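You operate a simulated robot arm through the tools that you are given. There is no shell and no other tool. Be economical: measure what you need, move in short steps, check, and stop when the job is done.

The job below is to be done with a simulated robot arm. You get a single attempt, and the scene is never put back.

Task
Divide the folding crate in the middle: yellow coil on one side, large green board on the other.
Fine: free the red catch to slide the divider, and lock it again before loading. Where these are worked on the way, their far stop is far enough and under half their travel is too little: red divider catch.

Only the result counts: the job must be done as asked and must still hold three seconds after the hand-in. Knocking over, shifting, dropping, spilling or breaking anything else fails it.

Robot
A 7-joint arm with a two-finger parallel gripper, fixed in place. Base frame: the origin is at the foot of the arm, x ahead of it, y to its left, z up; the work surface is at about z = 780. Units: mm, degrees, N and s.
With the tool pointing down near the work surface it reaches from about 440 to 920 mm from the base axis. Its first joint turns from -115.0 to 115.0 degrees. Payload 3.91 kg.
The tool frame sits at the grasp point between the pads (the TCP): z along the fingers, y along the line on which they close. The tips reach 30 mm beyond it. Largest opening 110 mm; finger width 20, thickness 10; the body of the gripper, 48 by 112 mm, starts 55 mm behind the TCP.
Orientation is that of the tool frame in the base frame, as a unit quaternion [w, x, y, z]. With the fingers straight down and closing along the base's y, the tool's x points along the base's -x, its y along +y and its z along -z.

Tools
- The arm moves only by the tool drive_tool. Its argument "moves" is a list that holds one entry, the list of rows, each a list of 7 numbers: the turn, a rotation vector about the tool's x, y, z in degrees, then the shift along the tool's x, y, z in mm, then the gripper command, from -1 (shut) to 1 (fully open), values between in proportion. In form: [[[wx, wy, wz, dx, dy, dz, fingers], ...]]. A call has 1 to 8 rows; each row shifts and turns the commanded pose from where the row before left it, along the tool's axes as they then stand. Rows are played at 5 a second. More than 50 mm and 8.6 degrees between two rows, or a gripper value outside its range, and nothing of the call is played. A pose out of reach is approached as far as the arm can. The call stops where the force on the tool passes 40 N (or 10 N more than at its start, if that is more) or the arm is blocked; 0.2 s more then pass. Each finger travels about 153 mm/s and halts on what it meets, pressing with about 32 N; the grip force reading is that of the motor and also rises with nothing between the fingers. The clock runs only during rows and for 0.2 s after the last one: add rows that do not move to give the fingers time. It gives the time, the measured TCP pose, the force on the tool (base axes), the opening and the grip force at its end, in the units of the frame above (readings bear some noise), with the torque about the TCP (base axes, N m) and any sound that the robot's microphone picked up.
- Cameras (640 x 400 px; columns grow to the right, rows downward): "scene" is fixed at [219.6, 499.1, 1585.9]; the picture's right is [-0.71, -0.70, 0.00], its down [-0.47, 0.48, -0.74] and it looks along [0.52, -0.53, -0.67] (base axes); focal length 364 px, centre (320, 200). "wrist" rides on the gripper at [72, 17, -103] in the tool frame; the picture's right is [-0.23, 0.97, 0.00], its down [-0.76, -0.18, -0.62] and it looks along [-0.61, -0.14, 0.78] (tool axes); focal length 222 px, centre (320, 200). There is no depth. A picture from a camera that has moved, and an enlarged one, comes with that camera's place and axes in the base frame and with its lens.
- get_image(camera): a new picture of that camera. The clock stands still meanwhile.
- slide_trunk(by): slides the trunk up (or, below 0, down) by that many mm; the arm rides with it, the base frame stays. It gives what a move gives, with no picture.
- zoom(camera, box): a new picture of the part [left, top, right, bottom] of that camera's present view, enlarged. The clock stands still meanwhile.
- job_done(): hands the job in; it is judged then, once.

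Go step by step. Nothing tells you positions but the pictures and the camera data: compare them with the known pose of the tool, close in by small moves and look again before you grip or let go. The budget is 120 turns and 68 pictures, counting those below and the enlarged ones. Unless the task says otherwise, let go and move clear before handing in, and close with one line.

The tools are called after "Request:" as a command line: name --argument value ..., lists and objects as JSON in quotes. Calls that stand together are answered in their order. drive_tool: Moves the arm, as the interface text tells. Its arguments: {"type":"object","properties":{"moves":{"type":"array"}},"required":["moves"]} The other tools are called the same way: slide_trunk (by) slides the trunk up or down; get_image (camera) takes a picture; zoom (camera, box) takes an enlarged picture of a part of a camera's view; job_done () hands the job in.

At the start:

```text
time_s: 0.0
eef_pos: [576.4, -338.1, 1193.4]
ee_rot: [-0.001, 0.0, 1.0, -0.001]
wrist_force: [0.4, -0.2, -0.2]
torque: [-0.03, -0.02, -0.02]
finger_gap: 110.0
gripper_force: 0.1
trunk travel left (down, up): [-750.0, 240.0]
```

scene: 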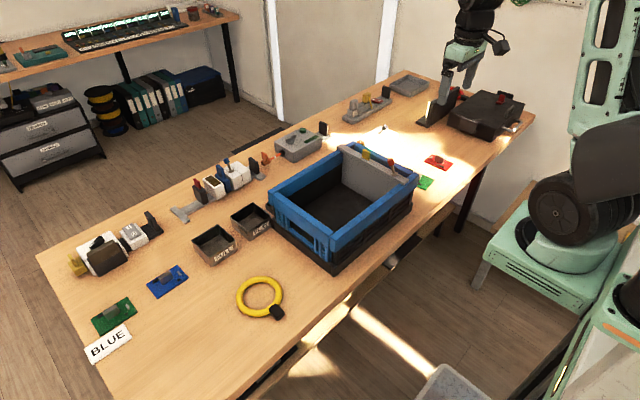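
wrist: 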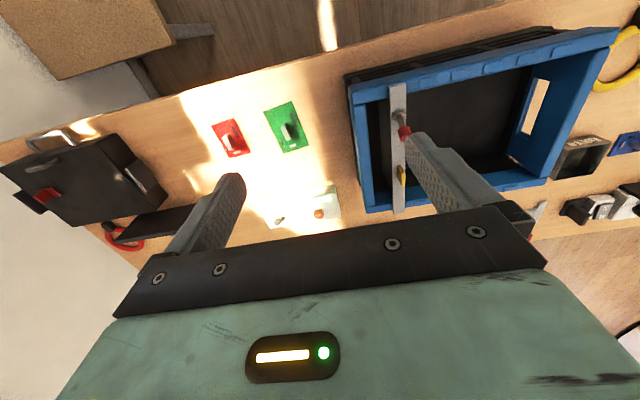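

The blue crate stands mid-table with its divider near the right end, carrying a red and a yellow element. I'll zoom in on the crate and the boards before moving.

Request:
zoom --camera "scene" --box '[260, 120, 460, 270]'

Request:
zoom --camera "wrist" --box '[320, 20, 640, 220]'

Request:
zoom --camera "scene" --box '[60, 230, 300, 380]'

```text
2.67 times, centred on (360, 195) of scene
camera zoom: at [219.6, 499.1, 1585.9], right [-0.71, -0.7, 0.0], down [-0.47, 0.48, -0.74], along [0.52, -0.53, -0.67], focal length 970 px, centre (213, 213)
```

zoom: 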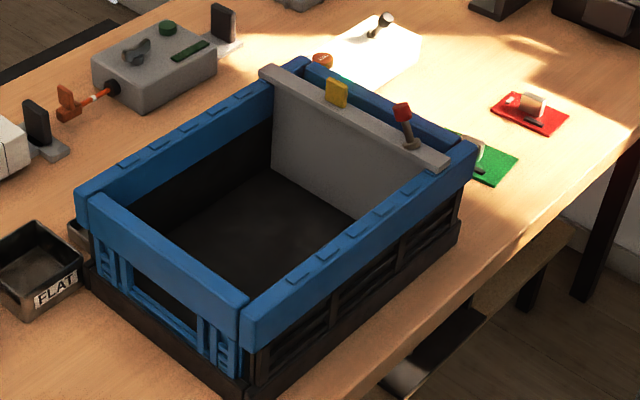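

```text
2.00 times, centred on (480, 120) of wrist
camera zoom: at [502.8, -321.1, 1295.9], right [0.23, 0.97, 0.0], down [0.76, -0.18, 0.62], along [0.61, -0.14, -0.78], focal length 444 px, centre (0, 360)
```

zoom: 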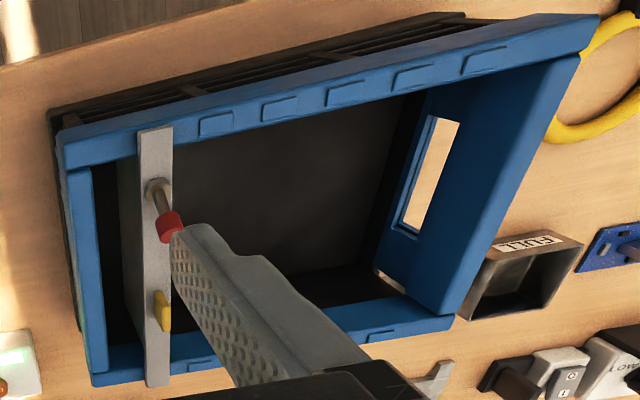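

```text
2.67 times, centred on (180, 305) of scene
camera zoom: at [219.6, 499.1, 1585.9], right [-0.71, -0.7, 0.0], down [-0.47, 0.48, -0.74], along [0.52, -0.53, -0.67], focal length 970 px, centre (693, -80)
```

zoom: 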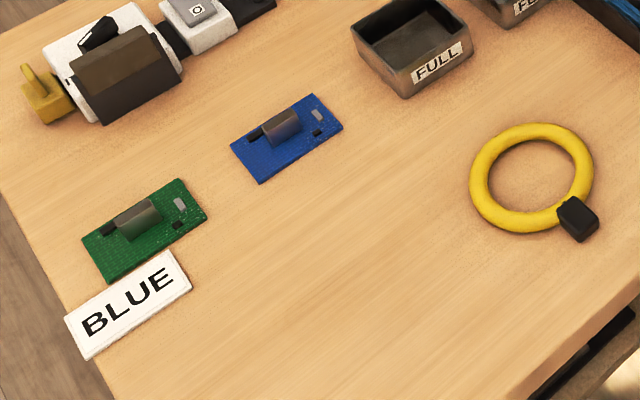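

The catch tip triangulates to about (654, -229, 985). The large green board (about 100x82) is at (674, -440), and the left green board is smaller and out of reach. I'll move the wrist camera in for a closer look at the divider.

Request:
drive_tool --moves '[[[0, 0, 0, 0, 32, 25, 1], [0, 0, 0, 0, 32, 25, 1], [0, 0, 0, 0, 32, 25, 1], [0, 0, 0, 0, 31, 25, 1], [0, 0, 0, 0, 0, 0, 1]]]'

Request:
get_image --camera "wrist"

```text
time_s: 1.2
eef_pos: [576.7, -210.8, 1092.4]
ee_rot: [0.0, 0.001, 1.0, -0.001]
wrist_force: [0.0, -0.6, 0.6]
torque: [-0.04, 0.0, -0.01]
finger_gap: 109.8
gripper_force: 0.0
trunk travel left (down, up): [-750.0, 240.0]
```

```text
62 pictures are left
camera wrist: at [504.1, -194.2, 1195.0], right [0.23, 0.97, 0.0], down [0.76, -0.18, 0.62], along [0.61, -0.14, -0.78], focal length 222 px, centre (320, 200)
```

wrist: 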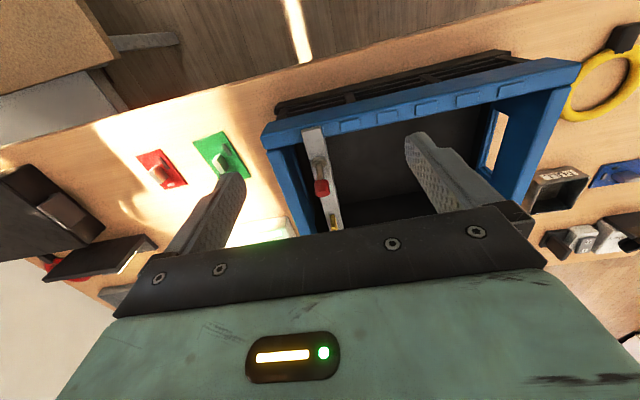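

Request:
zoom --camera "wrist" --box '[250, 100, 410, 240]'

Request:
zoom --camera "scene" --box '[330, 140, 420, 200]'

```text
2.86 times, centred on (330, 170) of wrist
camera zoom: at [504.1, -194.2, 1195.0], right [0.23, 0.97, 0.0], down [0.76, -0.18, 0.62], along [0.61, -0.14, -0.78], focal length 635 px, centre (291, 286)
```

zoom: 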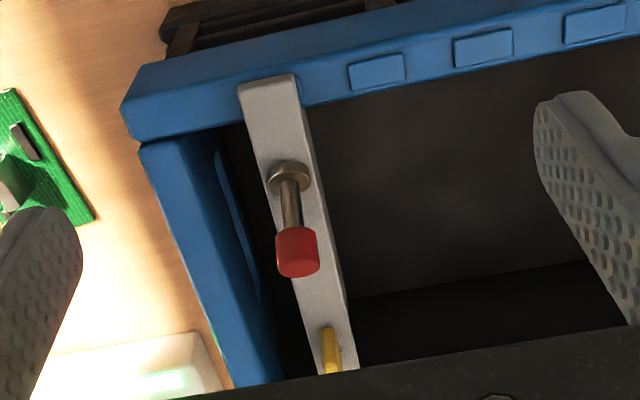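

```text
6.67 times, centred on (375, 170) of scene
camera zoom: at [219.6, 499.1, 1585.9], right [-0.71, -0.7, 0.0], down [-0.47, 0.48, -0.74], along [0.52, -0.53, -0.67], focal length 2426 px, centre (-47, 400)
```

zoom: 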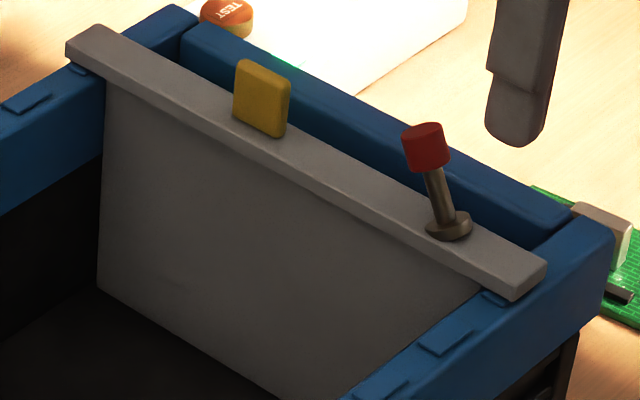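

The catch is a lever pivoting at about (633, -224, 957) and leaning toward +x with its tip at (654, -226, 986). A yellow tab stands at about (735, -225, 970). I'll close the fingers and come down on the +x side of the lever.

Request:
drive_tool --moves '[[[0, 0, 0, -35, -5, 0, -1], [0, 0, 0, -35, -5, 0, -1], [0, 0, 0, -36, -5, 0, -1], [0, 0, 0, 0, 0, 30, -1], [0, 0, 0, 0, 0, 30, -1], [0, 0, 0, 0, 0, 0, -1]]]'

Request:
zoom --camera "scene" --box '[330, 110, 420, 200]'

Request:
get_image --camera "wrist"

```text
time_s: 2.6
eef_pos: [680.4, -224.4, 1033.0]
ee_rot: [0.0, 0.0, 1.0, -0.001]
wrist_force: [0.4, -0.1, -0.5]
torque: [-0.02, -0.01, -0.01]
finger_gap: 0.0
gripper_force: 32.5
trunk travel left (down, up): [-750.0, 240.0]
```

```text
4.44 times, centred on (375, 155) of scene
camera zoom: at [219.6, 499.1, 1585.9], right [-0.71, -0.7, 0.0], down [-0.47, 0.48, -0.74], along [0.52, -0.53, -0.67], focal length 1617 px, centre (76, 400)
```

zoom: 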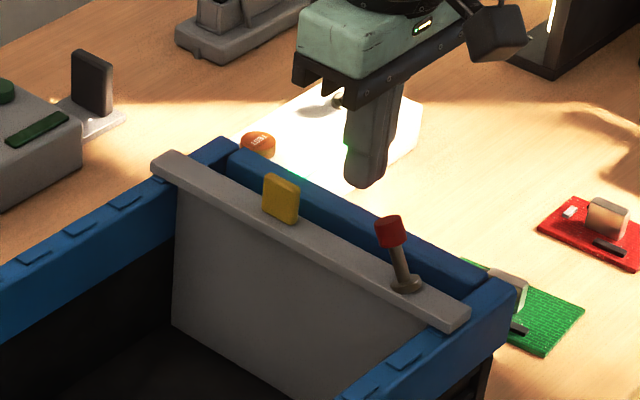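

```text
58 pictures are left
camera wrist: at [608.5, -208.4, 1136.5], right [0.23, 0.97, 0.0], down [0.76, -0.18, 0.62], along [0.61, -0.14, -0.78], focal length 222 px, centre (320, 200)
```

wrist: 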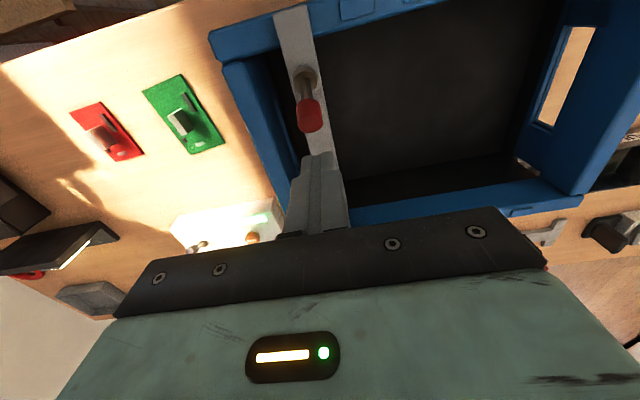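

The fingertips project where expected, just beyond the red cap on the +x side. I'll lower beside it and then push toward -x.

Request:
drive_tool --moves '[[[0, 0, 0, -2, -2, 16, -1], [0, 0, 0, 0, 0, 16, -1], [0, 0, 0, 0, 0, 0, -1]]]'

Request:
zoom --camera "scene" --box '[330, 110, 420, 200]'

```text
time_s: 3.4
eef_pos: [681.4, -226.7, 1000.8]
ee_rot: [-0.001, 0.0, 1.0, 0.0]
wrist_force: [0.2, 0.5, -0.2]
torque: [0.0, -0.01, 0.01]
finger_gap: 0.0
gripper_force: 32.3
trunk travel left (down, up): [-750.0, 240.0]
```

```text
4.44 times, centred on (375, 155) of scene
camera zoom: at [219.6, 499.1, 1585.9], right [-0.71, -0.7, 0.0], down [-0.47, 0.48, -0.74], along [0.52, -0.53, -0.67], focal length 1617 px, centre (76, 400)
```

zoom: 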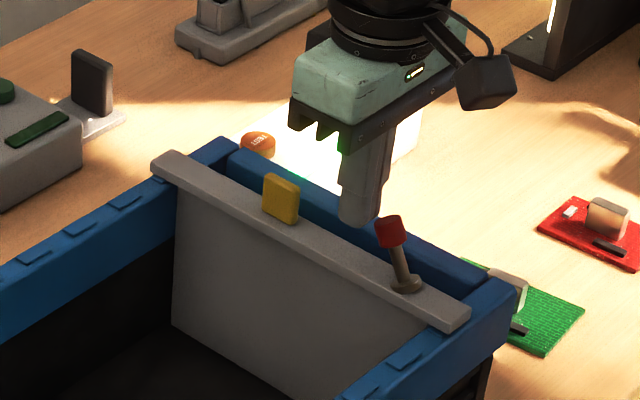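

Request:
drive_tool --moves '[[[0, 0, 0, 6, 0, 0, -1], [0, 0, 0, 6, 0, 0, -1], [0, 0, 0, 6, 0, 0, -1], [0, 0, 0, 5, 0, 0, -1], [0, 0, 0, 0, 0, 0, -1]]]'

Request:
zoom --camera "scene" --box '[330, 110, 420, 200]'

```text
time_s: 4.6
eef_pos: [660.2, -227.5, 1001.4]
ee_rot: [0.0, 0.0, 1.0, 0.0]
wrist_force: [0.1, 1.0, -0.6]
torque: [0.01, 0.03, 0.01]
finger_gap: 0.0
gripper_force: 31.9
trunk travel left (down, up): [-750.0, 240.0]
```

```text
4.44 times, centred on (375, 155) of scene
camera zoom: at [219.6, 499.1, 1585.9], right [-0.71, -0.7, 0.0], down [-0.47, 0.48, -0.74], along [0.52, -0.53, -0.67], focal length 1617 px, centre (76, 400)
```

zoom: 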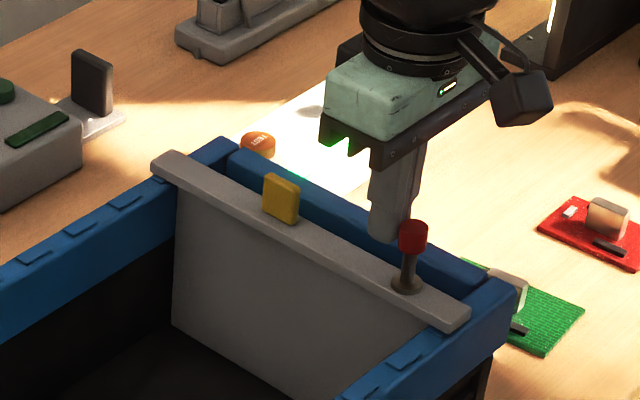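

Request:
drive_tool --moves '[[[0, 0, 0, 6, 0, 0, -1], [0, 0, 0, 6, 0, 0, -1], [0, 0, 0, 5, 0, 0, -1], [0, 0, 0, 4, 0, 0, -1], [0, 0, 0, 4, 0, 0, -1], [0, 0, 0, 0, 0, 0, -1]]]'

Request:
zoom --camera "scene" --box '[330, 110, 420, 200]'

```text
time_s: 6.0
eef_pos: [634.9, -228.4, 1000.1]
ee_rot: [-0.001, 0.001, 1.0, 0.0]
wrist_force: [5.7, 0.7, 1.7]
torque: [-0.01, -0.16, 0.01]
finger_gap: 0.0
gripper_force: 32.0
trunk travel left (down, up): [-750.0, 240.0]
```

```text
4.44 times, centred on (375, 155) of scene
camera zoom: at [219.6, 499.1, 1585.9], right [-0.71, -0.7, 0.0], down [-0.47, 0.48, -0.74], along [0.52, -0.53, -0.67], focal length 1617 px, centre (76, 400)
```

zoom: 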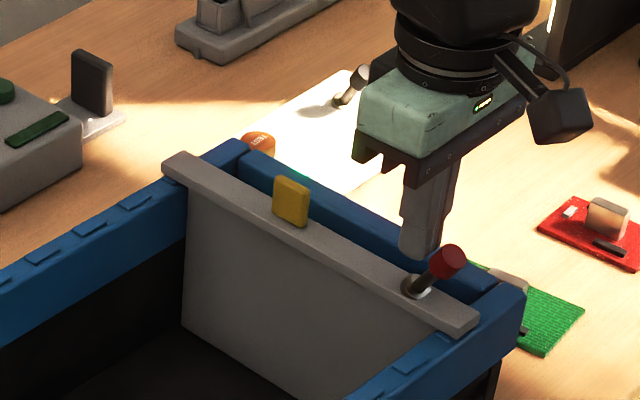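

The lever reached its -x stop, and the crate crept by roughly 5 mm in -x. I'll back off and check both.

Request:
drive_tool --moves '[[[0, 0, 0, -6, 0, 0, -1], [0, 0, 0, -6, 0, -10, -1], [0, 0, 0, 0, 0, -40, -1], [0, 0, 0, 0, 0, -40, -1], [0, 0, 0, 0, 0, 0, -1]]]'

Request:
zoom --camera "scene" --box '[330, 110, 420, 200]'

Request:
zoom --camera "scene" --box '[260, 120, 460, 270]'

```text
time_s: 7.2
eef_pos: [647.1, -225.6, 1091.9]
ee_rot: [0.0, 0.0, 1.0, 0.0]
wrist_force: [0.3, 0.0, 0.1]
torque: [-0.05, -0.02, 0.01]
finger_gap: 0.0
gripper_force: 31.9
trunk travel left (down, up): [-750.0, 240.0]
```

```text
4.44 times, centred on (375, 155) of scene
camera zoom: at [219.6, 499.1, 1585.9], right [-0.71, -0.7, 0.0], down [-0.47, 0.48, -0.74], along [0.52, -0.53, -0.67], focal length 1617 px, centre (76, 400)
```

zoom: 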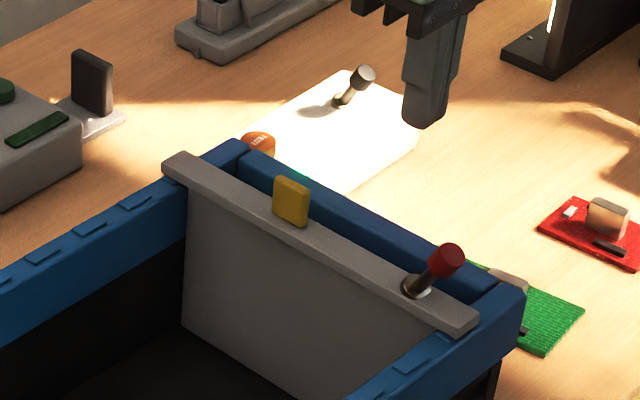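

```text
2.67 times, centred on (360, 195) of scene
camera zoom: at [219.6, 499.1, 1585.9], right [-0.71, -0.7, 0.0], down [-0.47, 0.48, -0.74], along [0.52, -0.53, -0.67], focal length 970 px, centre (213, 213)
```

zoom: 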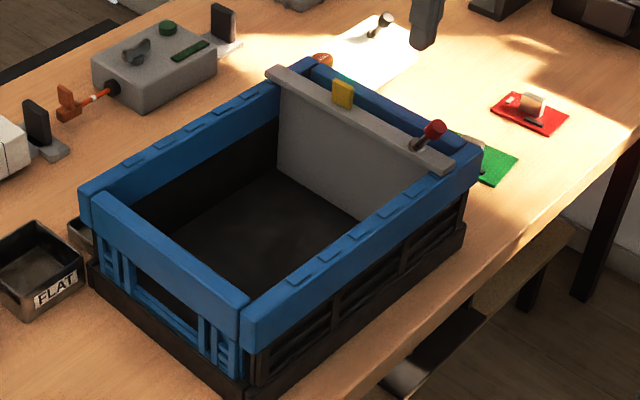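

The lever now leans fully to -x and stays there. Next I'll go above the yellow tab, at about (731, -226), with the fingers partly open.

Request:
drive_tool --moves '[[[0, 0, 0, -42, 0, 0, -0.2], [0, 0, 0, -42, 0, 0, -0.2], [0, 0, 0, 0, 0, 25, -0.2], [0, 0, 0, 0, 0, 25, -0.2], [0, 0, 0, 0, 0, 0, -0.2]]]'

Request:
zoom --camera "scene" --box '[330, 110, 420, 200]'

Request:
get_image --camera "wrist"

```text
time_s: 8.4
eef_pos: [729.4, -226.8, 1044.8]
ee_rot: [0.0, 0.0, 1.0, 0.0]
wrist_force: [0.6, -0.4, 0.3]
torque: [0.0, 0.02, -0.02]
finger_gap: 43.8
gripper_force: 0.1
trunk travel left (down, up): [-750.0, 240.0]
```

```text
4.44 times, centred on (375, 155) of scene
camera zoom: at [219.6, 499.1, 1585.9], right [-0.71, -0.7, 0.0], down [-0.47, 0.48, -0.74], along [0.52, -0.53, -0.67], focal length 1617 px, centre (76, 400)
```

zoom: 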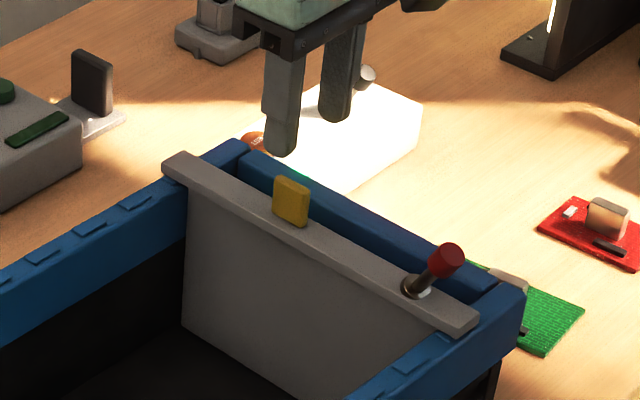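

```text
51 pictures are left
camera wrist: at [657.5, -211.5, 1146.3], right [0.23, 0.97, 0.0], down [0.76, -0.18, 0.62], along [0.61, -0.14, -0.78], focal length 222 px, centre (320, 200)
```

wrist: 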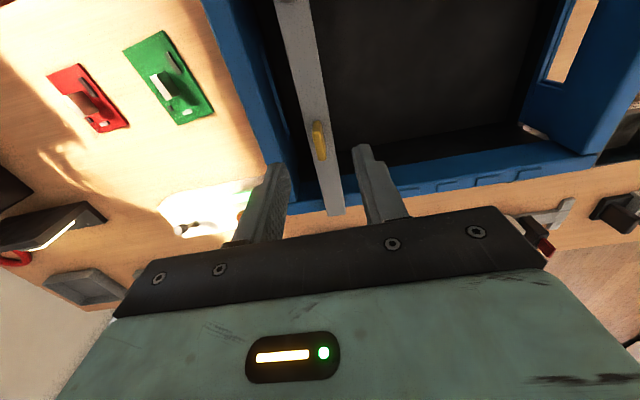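

The tab is at about (733, -228), between the open fingers. I'll lower around it and close gently.

Request:
drive_tool --moves '[[[0, 0, 0, -3, -1.5, 20, -0.2], [0, 0, 0, 0, 0, 20, -0.2], [0, 0, 0, 0, 0, 13, -0.2], [0, 0, 0, 0, 0, 0, -0.2]]]'

Request:
zoom --camera "scene" --box '[330, 110, 420, 200]'

```text
time_s: 9.4
eef_pos: [733.2, -229.2, 989.8]
ee_rot: [0.0, 0.0, 1.0, 0.0]
wrist_force: [-0.7, 0.3, -0.5]
torque: [0.02, -0.01, -0.02]
finger_gap: 44.2
gripper_force: 0.1
trunk travel left (down, up): [-750.0, 240.0]
```

```text
4.44 times, centred on (375, 155) of scene
camera zoom: at [219.6, 499.1, 1585.9], right [-0.71, -0.7, 0.0], down [-0.47, 0.48, -0.74], along [0.52, -0.53, -0.67], focal length 1617 px, centre (76, 400)
```

zoom: 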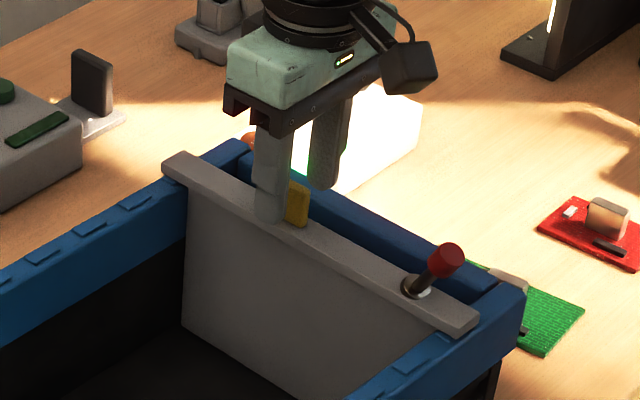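

Request:
drive_tool --moves '[[[0, 0, 0, 0, 0, 0, -0.5], [0, 0, 0, 0, 0, 0, -0.7], [0, 0, 0, 0, 0, 0, -0.85], [0, 0, 0, 0, 0, 0, -1], [0, 0, 0, 0, 0, 0, -1]]]'

Request:
zoom --camera "scene" --box '[330, 110, 420, 200]'

```text
time_s: 10.6
eef_pos: [733.0, -229.0, 989.7]
ee_rot: [0.0, 0.001, 1.0, 0.0]
wrist_force: [0.6, 0.6, -1.0]
torque: [0.01, -0.08, -0.65]
finger_gap: 7.7
gripper_force: 31.7
trunk travel left (down, up): [-750.0, 240.0]
```

```text
4.44 times, centred on (375, 155) of scene
camera zoom: at [219.6, 499.1, 1585.9], right [-0.71, -0.7, 0.0], down [-0.47, 0.48, -0.74], along [0.52, -0.53, -0.67], focal length 1617 px, centre (76, 400)
```

zoom: 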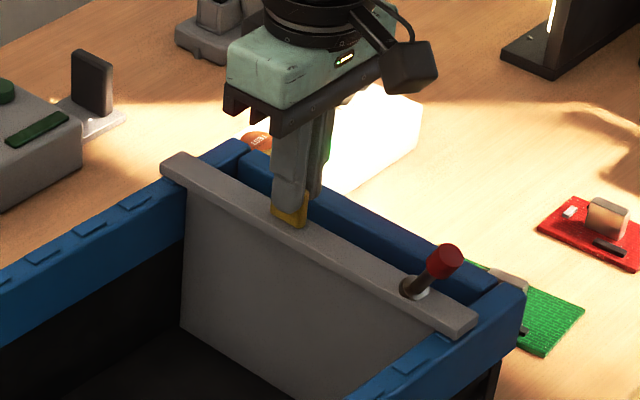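

The tab is gripped with a 7.7 mm gap. I'll start dragging the divider toward +y in small steps and watch the force.

Request:
drive_tool --moves '[[[0, 0, 0, 0, 5, 0, -1], [0, 0, 0, 0, 5, 0, -1], [0, 0, 0, 0, 5, 0, -1], [0, 0, 0, 0, 5, 0, -1], [0, 0, 0, 0, 0, 0, -1]]]'

Request:
zoom --camera "scene" --box '[260, 120, 460, 270]'

```text
time_s: 11.8
eef_pos: [732.1, -210.6, 988.9]
ee_rot: [0.001, 0.0, 1.0, 0.0]
wrist_force: [1.4, -1.1, 14.5]
torque: [-0.05, -0.07, -0.62]
finger_gap: 7.7
gripper_force: 31.9
trunk travel left (down, up): [-750.0, 240.0]
```

```text
2.67 times, centred on (360, 195) of scene
camera zoom: at [219.6, 499.1, 1585.9], right [-0.71, -0.7, 0.0], down [-0.47, 0.48, -0.74], along [0.52, -0.53, -0.67], focal length 970 px, centre (213, 213)
```

zoom: 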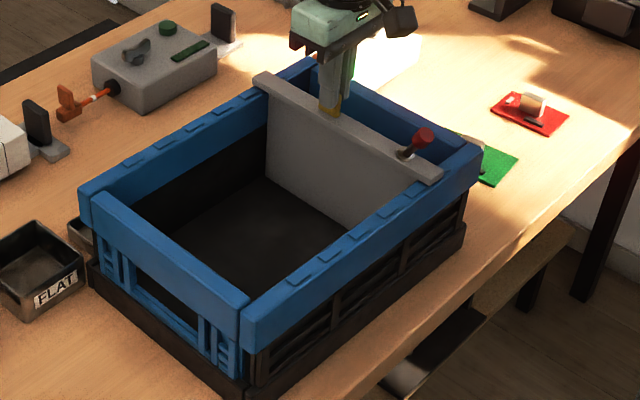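

The divider slides and the crate stays put. There's some vertical load, so I'll lift the command slightly and keep going toward the middle.

Request:
drive_tool --moves '[[[0, 0, 0, 0, 0, -1, -1], [0, 0, 0, 0, 6, 0, -1], [0, 0, 0, 0, 6, 0, -1], [0, 0, 0, 0, 6, 0, -1], [0, 0, 0, 0, 6, 0, -1], [0, 0, 0, 0, 6, 0, -1], [0, 0, 0, 0, 0, 0, -1]]]'

```text
time_s: 13.4
eef_pos: [735.7, -179.8, 989.5]
ee_rot: [0.0, 0.0, 1.0, 0.0]
wrist_force: [4.8, 0.3, 9.4]
torque: [-0.04, 0.13, -0.64]
finger_gap: 7.6
gripper_force: 31.9
trunk travel left (down, up): [-750.0, 240.0]
```

Request:
drive_tool --moves '[[[0, 0, 1, -2, 0, -1, -1], [0, 0, 1, -1, 0, 0, -1], [0, 0, 0, 0, 0, 0, -1]]]'

Request:
get_image --camera "scene"

```text
time_s: 14.2
eef_pos: [735.4, -179.2, 989.3]
ee_rot: [-0.002, 0.017, 1.0, -0.001]
wrist_force: [-6.1, 0.2, -0.2]
torque: [0.03, 1.11, 0.27]
finger_gap: 7.6
gripper_force: 31.7
trunk travel left (down, up): [-750.0, 240.0]
```

```text
47 pictures are left
```

scene: 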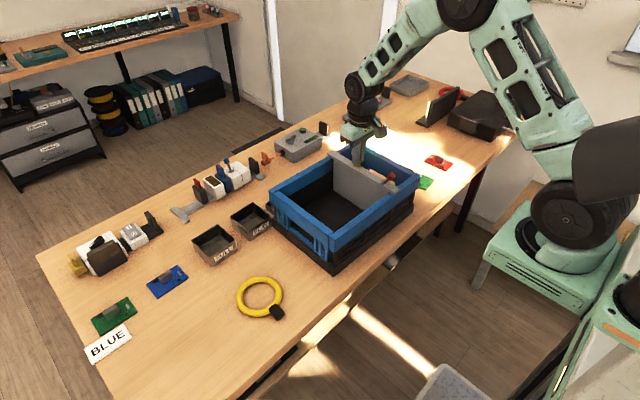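

Request:
drive_tool --moves '[[[0, 0, 0, 1.5, 0, 0, -1], [0, 0, 0, 0, 6, 0, -1], [0, 0, 0, 0, 6, 0, -1], [0, 0, 0, 0, 6, 0, -1], [0, 0, 0, 0, 6, 0, -1], [0, 0, 0, 0, 6, 0, -1], [0, 0, 0, 0, 0, 0, -1]]]'

Request:
zoom --camera "scene" --box '[260, 120, 460, 270]'

```text
time_s: 15.8
eef_pos: [737.3, -148.8, 992.1]
ee_rot: [0.0, 0.017, 1.0, 0.0]
wrist_force: [-0.6, 1.5, 0.3]
torque: [-0.08, -0.22, 0.06]
finger_gap: 7.6
gripper_force: 32.2
trunk travel left (down, up): [-750.0, 240.0]
```

```text
2.67 times, centred on (360, 195) of scene
camera zoom: at [219.6, 499.1, 1585.9], right [-0.71, -0.7, 0.0], down [-0.47, 0.48, -0.74], along [0.52, -0.53, -0.67], focal length 970 px, centre (213, 213)
```

zoom: 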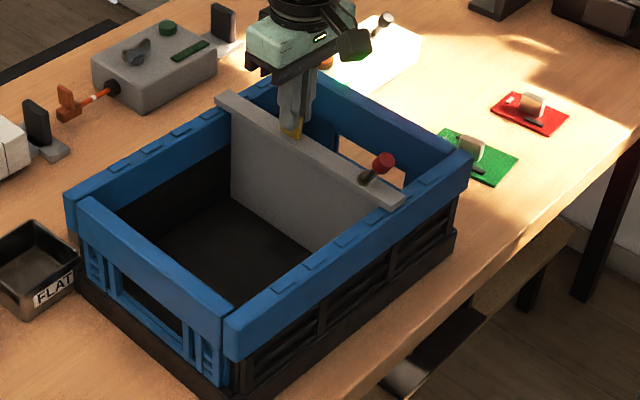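

The crate got dragged about 15–20 mm toward +y in the last stretch. I'll check its clearance to the bins before anything else.

Request:
zoom --camera "scene" --box '[180, 170, 300, 270]'

Request:
get_image --camera "wrist"

```text
4.00 times, centred on (240, 220) of scene
camera zoom: at [219.6, 499.1, 1585.9], right [-0.71, -0.7, 0.0], down [-0.47, 0.48, -0.74], along [0.52, -0.53, -0.67], focal length 1455 px, centre (640, 120)
```

zoom: 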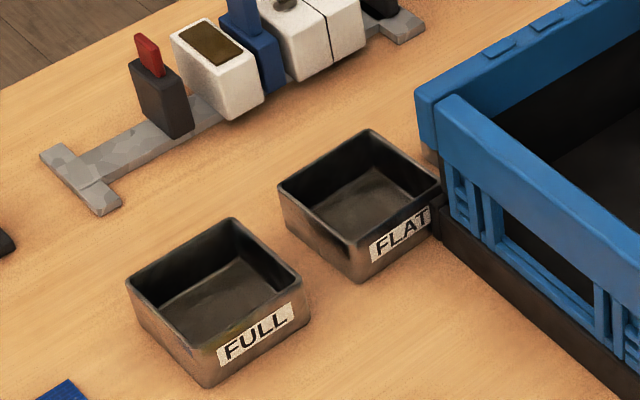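

```text
44 pictures are left
camera wrist: at [665.4, -129.7, 1093.0], right [0.26, 0.97, 0.0], down [0.76, -0.2, 0.62], along [0.6, -0.16, -0.78], focal length 222 px, centre (320, 200)
```

wrist: 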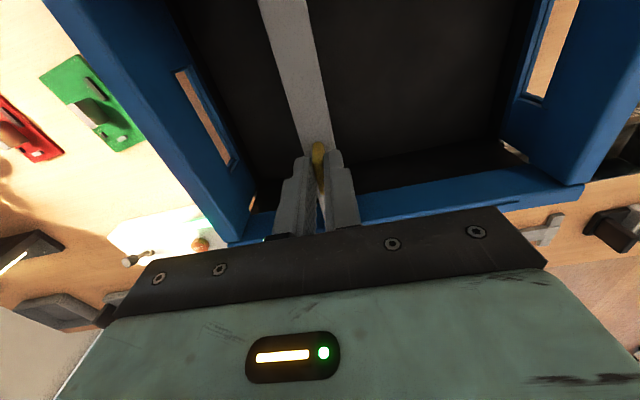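

The FLAT bin hasn't moved but is close to the crate. The divider is still about 50 mm short of the crate's middle. I'll press down slightly so the crate holds on the table, then try a short slide.

Request:
drive_tool --moves '[[[0, 0, 0, 0, 0, 2, -1], [0, 0, 0, 0, 0, 1.5, -1], [0, 0, 0, 0, 0, 0, -1]]]'

```text
time_s: 16.6
eef_pos: [737.3, -148.4, 990.1]
ee_rot: [0.002, 0.017, 1.0, 0.0]
wrist_force: [-3.1, 0.5, 21.6]
torque: [0.02, 0.5, 0.02]
finger_gap: 7.6
gripper_force: 32.4
trunk travel left (down, up): [-750.0, 240.0]
```

Request:
drive_tool --moves '[[[0, 0, 0, 0, 3, 0, -1], [0, 0, 0, 0, 3, 0, -1], [0, 0, 0, 0, 3, 0, -1], [0, 0, 0, 0, 0, 0, -1]]]'

Request:
zoom --camera "scene" --box '[260, 120, 460, 270]'

```text
time_s: 17.6
eef_pos: [736.7, -139.1, 988.7]
ee_rot: [0.001, 0.017, 1.0, -0.001]
wrist_force: [3.1, -0.8, 22.8]
torque: [-0.02, -0.31, -0.01]
finger_gap: 7.6
gripper_force: 31.8
trunk travel left (down, up): [-750.0, 240.0]
```

```text
2.67 times, centred on (360, 195) of scene
camera zoom: at [219.6, 499.1, 1585.9], right [-0.71, -0.7, 0.0], down [-0.47, 0.48, -0.74], along [0.52, -0.53, -0.67], focal length 970 px, centre (213, 213)
```

zoom: 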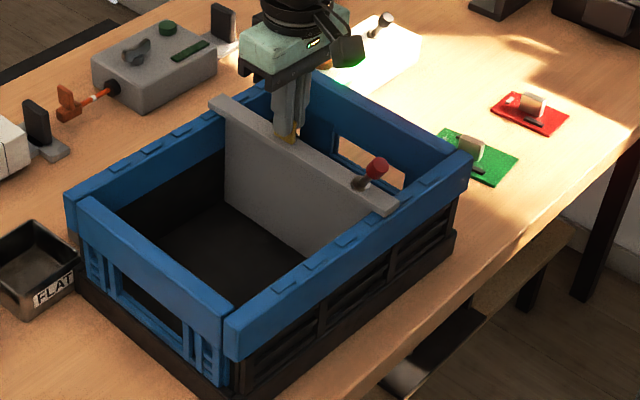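

Pressing works: the crate stayed and the divider moved. I'll continue the same way.

Request:
drive_tool --moves '[[[0, 0, 0, 0, 3, 0, -1], [0, 0, 0, 0, 3, 0, -1], [0, 0, 0, 0, 3, 0, -1], [0, 0, 0, 0, 3, 0, -1], [0, 0, 0, 0, 3, 0, -1], [0, 0, 0, 0, 0, 0, -1]]]'

Request:
zoom --camera "scene" --box '[260, 120, 460, 270]'

```text
time_s: 19.0
eef_pos: [737.0, -126.1, 985.8]
ee_rot: [-0.001, 0.017, 1.0, 0.0]
wrist_force: [4.3, -1.7, 19.2]
torque: [-0.02, -0.61, 0.0]
finger_gap: 7.5
gripper_force: 31.6
trunk travel left (down, up): [-750.0, 240.0]
```

```text
2.67 times, centred on (360, 195) of scene
camera zoom: at [219.6, 499.1, 1585.9], right [-0.71, -0.7, 0.0], down [-0.47, 0.48, -0.74], along [0.52, -0.53, -0.67], focal length 970 px, centre (213, 213)
```

zoom: 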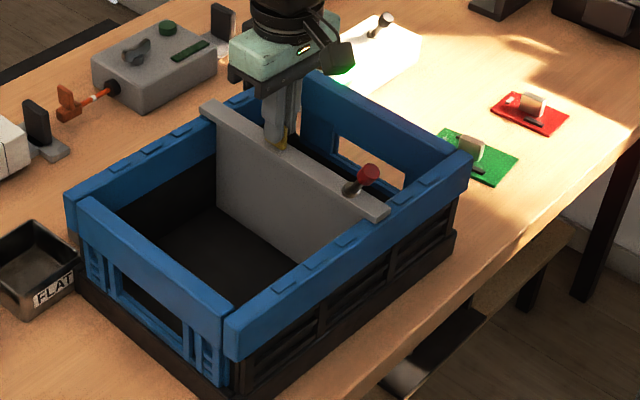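

Request:
drive_tool --moves '[[[0, 0, 0, -0.5, 3, 0, -1], [0, 0, 0, -0.5, 3, 0, -1], [0, 0, 0, 0, 3, 0, -1], [0, 0, 0, 0, 3, 0, -1], [0, 0, 0, 0, 3, 0, -1], [0, 0, 0, 0, 0, 0, -1]]]'

Request:
zoom --camera "scene" --box '[260, 120, 460, 270]'

Request:
get_image --camera "wrist"

```text
time_s: 20.4
eef_pos: [737.5, -110.4, 986.5]
ee_rot: [-0.001, 0.018, 1.0, 0.0]
wrist_force: [-4.9, -1.4, 14.5]
torque: [-0.01, 0.86, 0.04]
finger_gap: 7.3
gripper_force: 31.9
trunk travel left (down, up): [-750.0, 240.0]
```

```text
2.67 times, centred on (360, 195) of scene
camera zoom: at [219.6, 499.1, 1585.9], right [-0.71, -0.7, 0.0], down [-0.47, 0.48, -0.74], along [0.52, -0.53, -0.67], focal length 970 px, centre (213, 213)
```

zoom: 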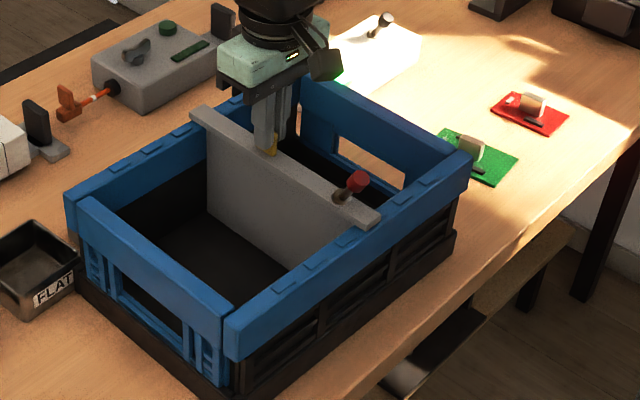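

```text
40 pictures are left
camera wrist: at [666.6, -91.3, 1089.3], right [0.26, 0.97, 0.0], down [0.76, -0.2, 0.62], along [0.6, -0.16, -0.78], focal length 222 px, centre (320, 200)
```

wrist: 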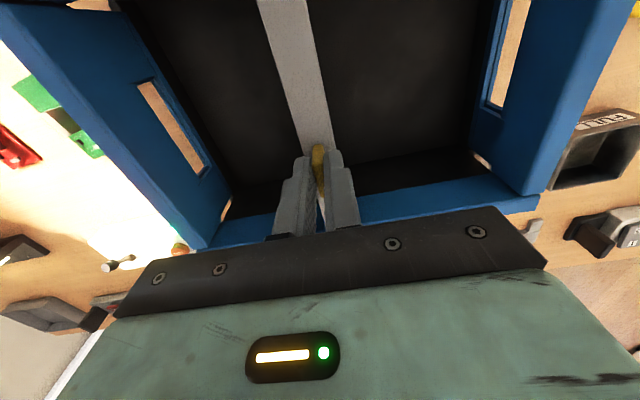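

Request:
zoom --camera "scene" --box '[318, 170, 428, 250]'

Request:
zoom --camera "scene" --box '[260, 140, 360, 210]'

```text
5.00 times, centred on (373, 210) of scene
camera zoom: at [219.6, 499.1, 1585.9], right [-0.71, -0.7, 0.0], down [-0.47, 0.48, -0.74], along [0.52, -0.53, -0.67], focal length 1819 px, centre (55, 150)
```

zoom: 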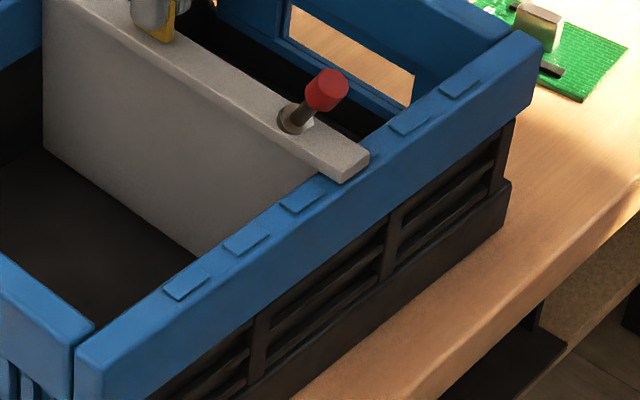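

```text
5.71 times, centred on (310, 175) of scene
camera zoom: at [219.6, 499.1, 1585.9], right [-0.71, -0.7, 0.0], down [-0.47, 0.48, -0.74], along [0.52, -0.53, -0.67], focal length 2079 px, centre (377, 343)
```

zoom: 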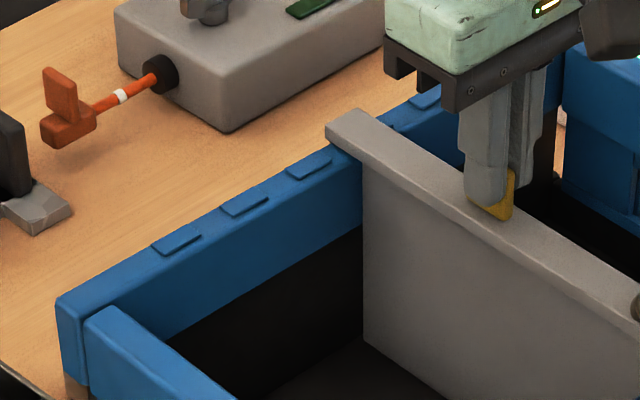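

The rim bumps show the crate's middle about 11 mm further in +y. I'll slide the divider that last bit.

Request:
drive_tool --moves '[[[0, 0, 0, 0.5, 3, 0.5, -1], [0, 0, 0, 0, 3, 0, -1], [0, 0, 0, 0, 3, 0, -1], [0, 0, 0, 0, 2.3, 0, -1], [0, 0, 0, 0, 0, 0, -1]]]'

Request:
zoom --camera "scene" --box '[318, 170, 428, 250]'

Request:
zoom --camera "scene" --box '[260, 140, 360, 210]'

```text
time_s: 21.6
eef_pos: [738.2, -98.7, 987.1]
ee_rot: [0.0, 0.017, 1.0, 0.0]
wrist_force: [-7.0, -0.5, 9.1]
torque: [-0.02, 0.01, 0.02]
finger_gap: 7.4
gripper_force: 31.8
trunk travel left (down, up): [-750.0, 240.0]
```

```text
5.00 times, centred on (373, 210) of scene
camera zoom: at [219.6, 499.1, 1585.9], right [-0.71, -0.7, 0.0], down [-0.47, 0.48, -0.74], along [0.52, -0.53, -0.67], focal length 1819 px, centre (55, 150)
```

zoom: 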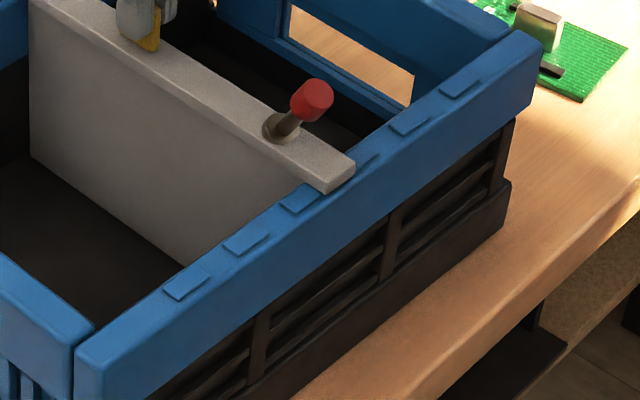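

```text
5.71 times, centred on (310, 175) of scene
camera zoom: at [219.6, 499.1, 1585.9], right [-0.71, -0.7, 0.0], down [-0.47, 0.48, -0.74], along [0.52, -0.53, -0.67], focal length 2079 px, centre (377, 343)
```

zoom: 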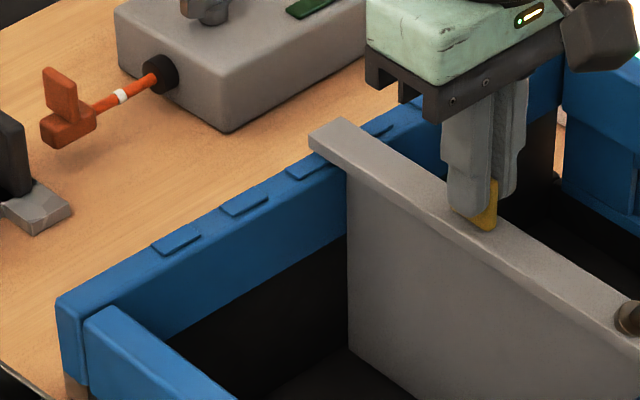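

The divider bar now sits midway between the two centre bumps, so it's in the middle. I'll release the tab, rise, and move to the -x side of the lever to relock it.

Request:
drive_tool --moves '[[[0, 0, 0, 0, 0, -1, -0.7], [0, 0, 0, 0, 0, 0, -0.5], [0, 0, 0, 0, 0, -30, -0.5], [0, 0, 0, 0, 0, -35, -0.5], [0, 0, -1, 50, 0, 0, -1], [0, 0, -1, 50, 0, 0, -1], [0, 0, 0, 47, 0, 0, -1], [0, 0, 0, 0, 0, 0, -1]]]'

Request:
zoom --camera "scene" --box '[300, 130, 440, 250]'

Request:
get_image --camera "wrist"

```text
time_s: 23.4
eef_pos: [590.2, -96.0, 1052.5]
ee_rot: [0.0, 0.001, 1.0, 0.0]
wrist_force: [0.5, 0.0, -0.3]
torque: [0.03, 0.0, 0.02]
finger_gap: 0.2
gripper_force: 32.0
trunk travel left (down, up): [-750.0, 240.0]
```

```text
3.33 times, centred on (370, 190) of scene
camera zoom: at [219.6, 499.1, 1585.9], right [-0.71, -0.7, 0.0], down [-0.47, 0.48, -0.74], along [0.52, -0.53, -0.67], focal length 1213 px, centre (153, 233)
```

zoom: 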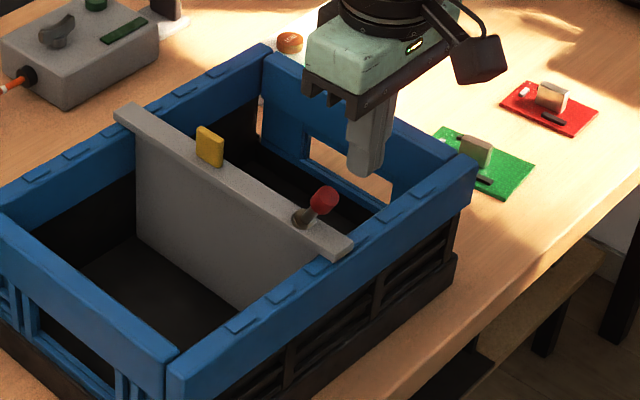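

```text
34 pictures are left
camera wrist: at [519.0, -79.6, 1155.1], right [0.23, 0.97, 0.0], down [0.76, -0.18, 0.62], along [0.61, -0.14, -0.78], focal length 222 px, centre (320, 200)
```

wrist: 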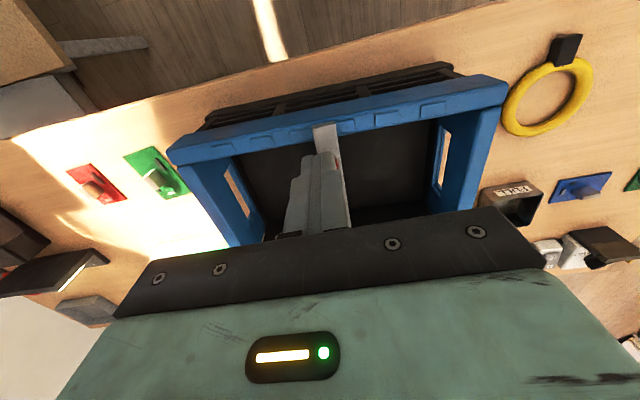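

The fingers are lined up with the lever in y, just on its -x side. I'll lower and then push toward +x.

Request:
drive_tool --moves '[[[0, 0, 0, 3, 0, 18, -1], [0, 0, 0, 0, 0, 18, -1], [0, 0, 0, 0, 0, 16, -1], [0, 0, 0, 0, 0, 0, -1]]]'

Request:
zoom --camera "scene" --box '[300, 130, 440, 250]'

```text
time_s: 24.4
eef_pos: [587.5, -95.7, 998.3]
ee_rot: [-0.001, 0.0, 1.0, 0.0]
wrist_force: [-0.2, -0.4, 0.3]
torque: [0.01, 0.02, 0.0]
finger_gap: 0.0
gripper_force: 31.5
trunk travel left (down, up): [-750.0, 240.0]
```

```text
3.33 times, centred on (370, 190) of scene
camera zoom: at [219.6, 499.1, 1585.9], right [-0.71, -0.7, 0.0], down [-0.47, 0.48, -0.74], along [0.52, -0.53, -0.67], focal length 1213 px, centre (153, 233)
```

zoom: 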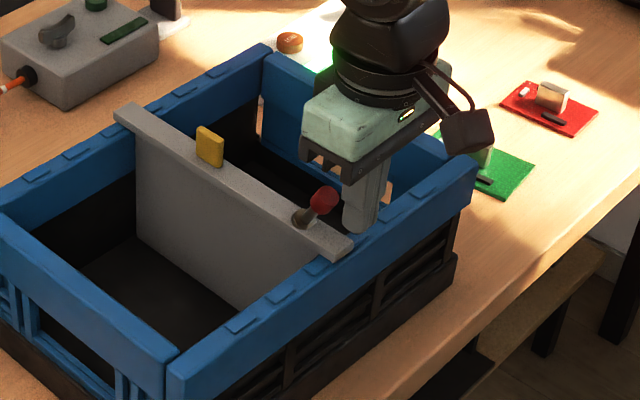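

Request:
drive_tool --moves '[[[0, 0, 0, 0, 6, 0, -1], [0, 0, 0, -6, 0, 0, -1], [0, 0, 0, -6, 0, 0, -1], [0, 0, 0, -6, 0, 0, -1], [0, 0, 0, -5, 0, 0, -1], [0, 0, 0, 0, 0, 0, -1]]]'

Request:
zoom --camera "scene" --box '[300, 130, 440, 250]'

```text
time_s: 25.8
eef_pos: [612.3, -90.0, 999.4]
ee_rot: [0.0, 0.0, 1.0, 0.0]
wrist_force: [0.2, 0.3, 0.5]
torque: [-0.01, 0.01, 0.0]
finger_gap: 0.0
gripper_force: 32.1
trunk travel left (down, up): [-750.0, 240.0]
```

```text
3.33 times, centred on (370, 190) of scene
camera zoom: at [219.6, 499.1, 1585.9], right [-0.71, -0.7, 0.0], down [-0.47, 0.48, -0.74], along [0.52, -0.53, -0.67], focal length 1213 px, centre (153, 233)
```

zoom: 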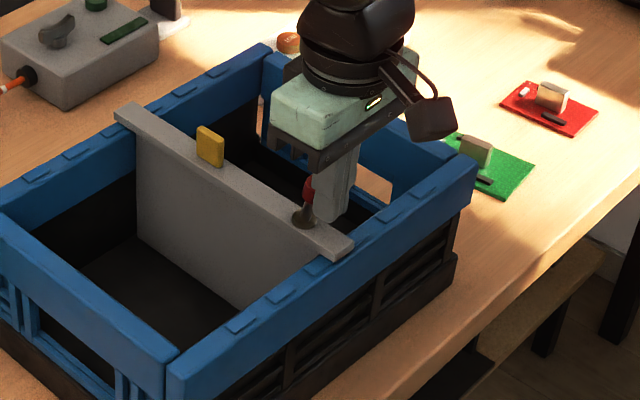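

Request:
drive_tool --moves '[[[0, 0, 0, -6, 0, 0, -1], [0, 0, 0, -6, 0, 0, -1], [0, 0, 0, -6, 0, 0, -1], [0, 0, 0, -4, 0, 0, -1], [0, 0, 0, 0, 0, 0, -1]]]'

Request:
zoom --camera "scene" --box '[300, 130, 440, 250]'

```text
time_s: 27.0
eef_pos: [633.4, -88.9, 1000.3]
ee_rot: [0.0, 0.0, 1.0, 0.0]
wrist_force: [-0.7, 0.3, -1.0]
torque: [-0.01, -0.01, 0.01]
finger_gap: 0.0
gripper_force: 31.5
trunk travel left (down, up): [-750.0, 240.0]
```

```text
3.33 times, centred on (370, 190) of scene
camera zoom: at [219.6, 499.1, 1585.9], right [-0.71, -0.7, 0.0], down [-0.47, 0.48, -0.74], along [0.52, -0.53, -0.67], focal length 1213 px, centre (153, 233)
```

zoom: 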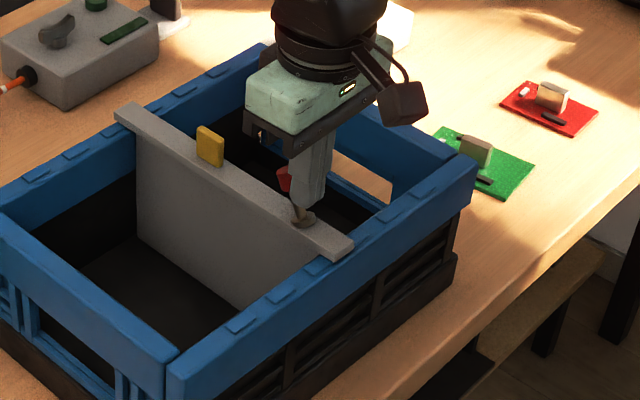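

Request:
drive_tool --moves '[[[0, 0, 0, -3, 0, 0, -1], [0, 0, 0, -3, 0, 0, -1], [0, 0, 0, -2, 0, 0, -1], [0, 0, 0, 0, 0, 0, -1]]]'

Request:
zoom --camera "scene" --box '[300, 130, 440, 250]'

```text
time_s: 28.0
eef_pos: [642.3, -89.7, 999.6]
ee_rot: [0.0, 0.0, 1.0, 0.0]
wrist_force: [-3.6, 0.4, -0.2]
torque: [-0.01, 0.13, -0.02]
finger_gap: 0.0
gripper_force: 32.4
trunk travel left (down, up): [-750.0, 240.0]
```

```text
3.33 times, centred on (370, 190) of scene
camera zoom: at [219.6, 499.1, 1585.9], right [-0.71, -0.7, 0.0], down [-0.47, 0.48, -0.74], along [0.52, -0.53, -0.67], focal length 1213 px, centre (153, 233)
```

zoom: 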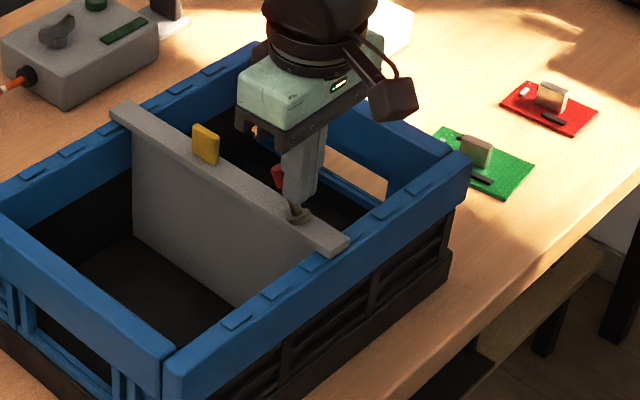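

The lever is back at its locked stop, and the crate's x returned about 5 mm. I'll back off, rise and verify the lock.

Request:
drive_tool --moves '[[[0, 0, 0, 8, 0, 0, -1], [0, 0, 0, 6, 0, -10, -1], [0, 0, 0, 0, 0, -40, -1], [0, 0, 0, -15, -45, 0, -1], [0, 0, 0, -15, -45, 0, -1], [0, 0, 0, -15, -15, 0, -1], [0, 0, 0, 0, 0, 0, -1]]]'

Request:
zoom --camera "scene" --box '[260, 120, 460, 270]'

Request:
get_image --camera "wrist"

```text
time_s: 29.6
eef_pos: [672.1, -196.2, 1051.2]
ee_rot: [0.0, -0.001, 1.0, 0.0]
wrist_force: [0.0, -0.1, 0.9]
torque: [-0.01, 0.0, -0.01]
finger_gap: 0.0
gripper_force: 31.5
trunk travel left (down, up): [-750.0, 240.0]
```

```text
2.67 times, centred on (360, 195) of scene
camera zoom: at [219.6, 499.1, 1585.9], right [-0.71, -0.7, 0.0], down [-0.47, 0.48, -0.74], along [0.52, -0.53, -0.67], focal length 970 px, centre (213, 213)
```

zoom: 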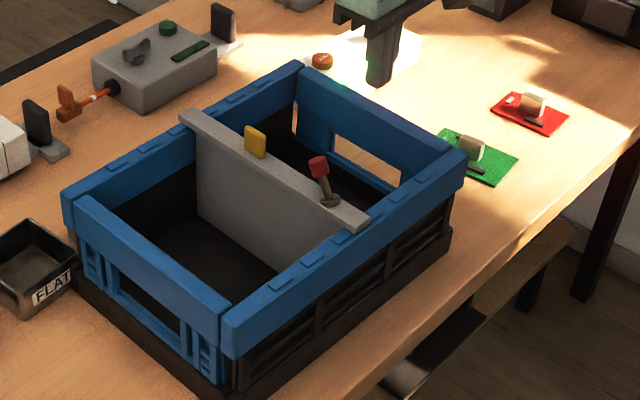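

```text
28 pictures are left
camera wrist: at [599.3, -179.3, 1153.7], right [0.23, 0.97, 0.0], down [0.76, -0.18, 0.62], along [0.61, -0.14, -0.78], focal length 222 px, centre (320, 200)
```

wrist: 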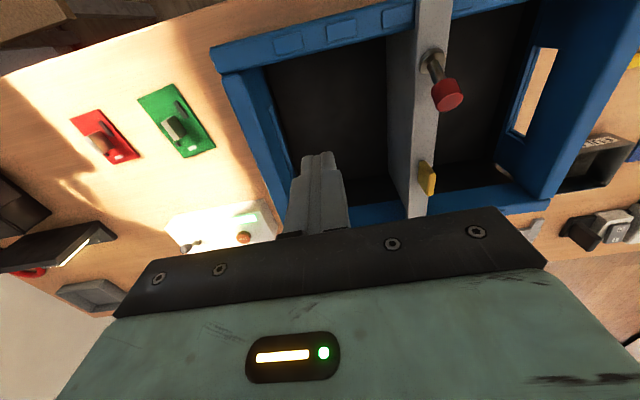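

The lock is confirmed, with the lever leaning +x as at first. The crate is still about 14 mm too far in +y, so I'll lower the closed fingers into the right bay and nudge its end wall back toward -y.

Request:
drive_tool --moves '[[[0, 0, 0, -12, 0, 30, -1], [0, 0, 0, 0, 0, 35, -1], [0, 0, 0, 0, 0, 36, -1], [0, 0, 0, 0, -8, 0, -1], [0, 0, 0, 0, -8, 0, -1], [0, 0, 0, 0, -6, 0, -1], [0, 0, 0, 0, -4, 0, -1], [0, 0, 0, 0, 0, 0, -1]]]'

Request:
zoom --camera "scene" --box '[260, 120, 460, 270]'

```text
time_s: 31.4
eef_pos: [684.1, -219.5, 949.9]
ee_rot: [0.0, 0.0, 1.0, -0.001]
wrist_force: [0.0, 1.7, 0.2]
torque: [-0.01, 0.02, -0.01]
finger_gap: 0.3
gripper_force: 31.9
trunk travel left (down, up): [-750.0, 240.0]
```

```text
2.67 times, centred on (360, 195) of scene
camera zoom: at [219.6, 499.1, 1585.9], right [-0.71, -0.7, 0.0], down [-0.47, 0.48, -0.74], along [0.52, -0.53, -0.67], focal length 970 px, centre (213, 213)
```

zoom: 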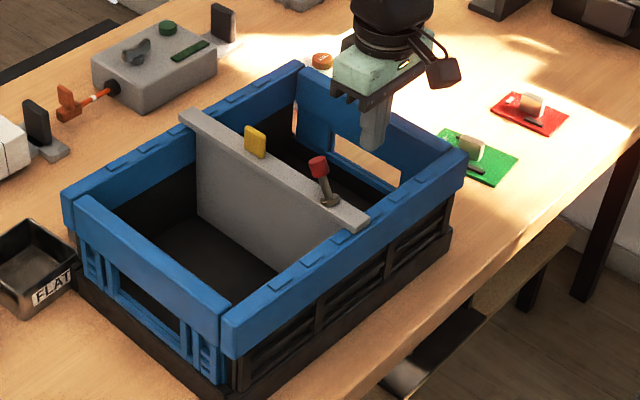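

Request:
drive_tool --moves '[[[0, 0, 0, 0, -3.5, 0, -1], [0, 0, 0, 0, -3.5, 0, -1], [0, 0, 0, 0, -3.5, 0, -1], [0, 0, 0, 0, -3.5, 0, -1], [0, 0, 0, 0, 0, 0, -1]]]'

Request:
zoom --camera "scene" --box '[260, 120, 460, 270]'

```text
time_s: 32.6
eef_pos: [685.5, -234.2, 949.3]
ee_rot: [0.0, 0.001, 1.0, 0.0]
wrist_force: [-0.3, -0.3, -0.6]
torque: [0.02, 0.02, -0.01]
finger_gap: 0.0
gripper_force: 32.2
trunk travel left (down, up): [-750.0, 240.0]
```

```text
2.67 times, centred on (360, 195) of scene
camera zoom: at [219.6, 499.1, 1585.9], right [-0.71, -0.7, 0.0], down [-0.47, 0.48, -0.74], along [0.52, -0.53, -0.67], focal length 970 px, centre (213, 213)
```

zoom: 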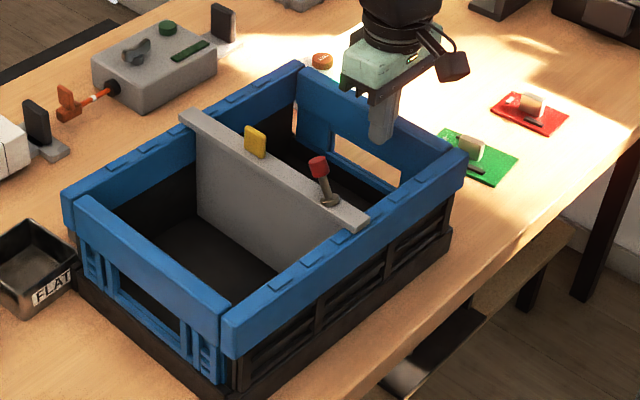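

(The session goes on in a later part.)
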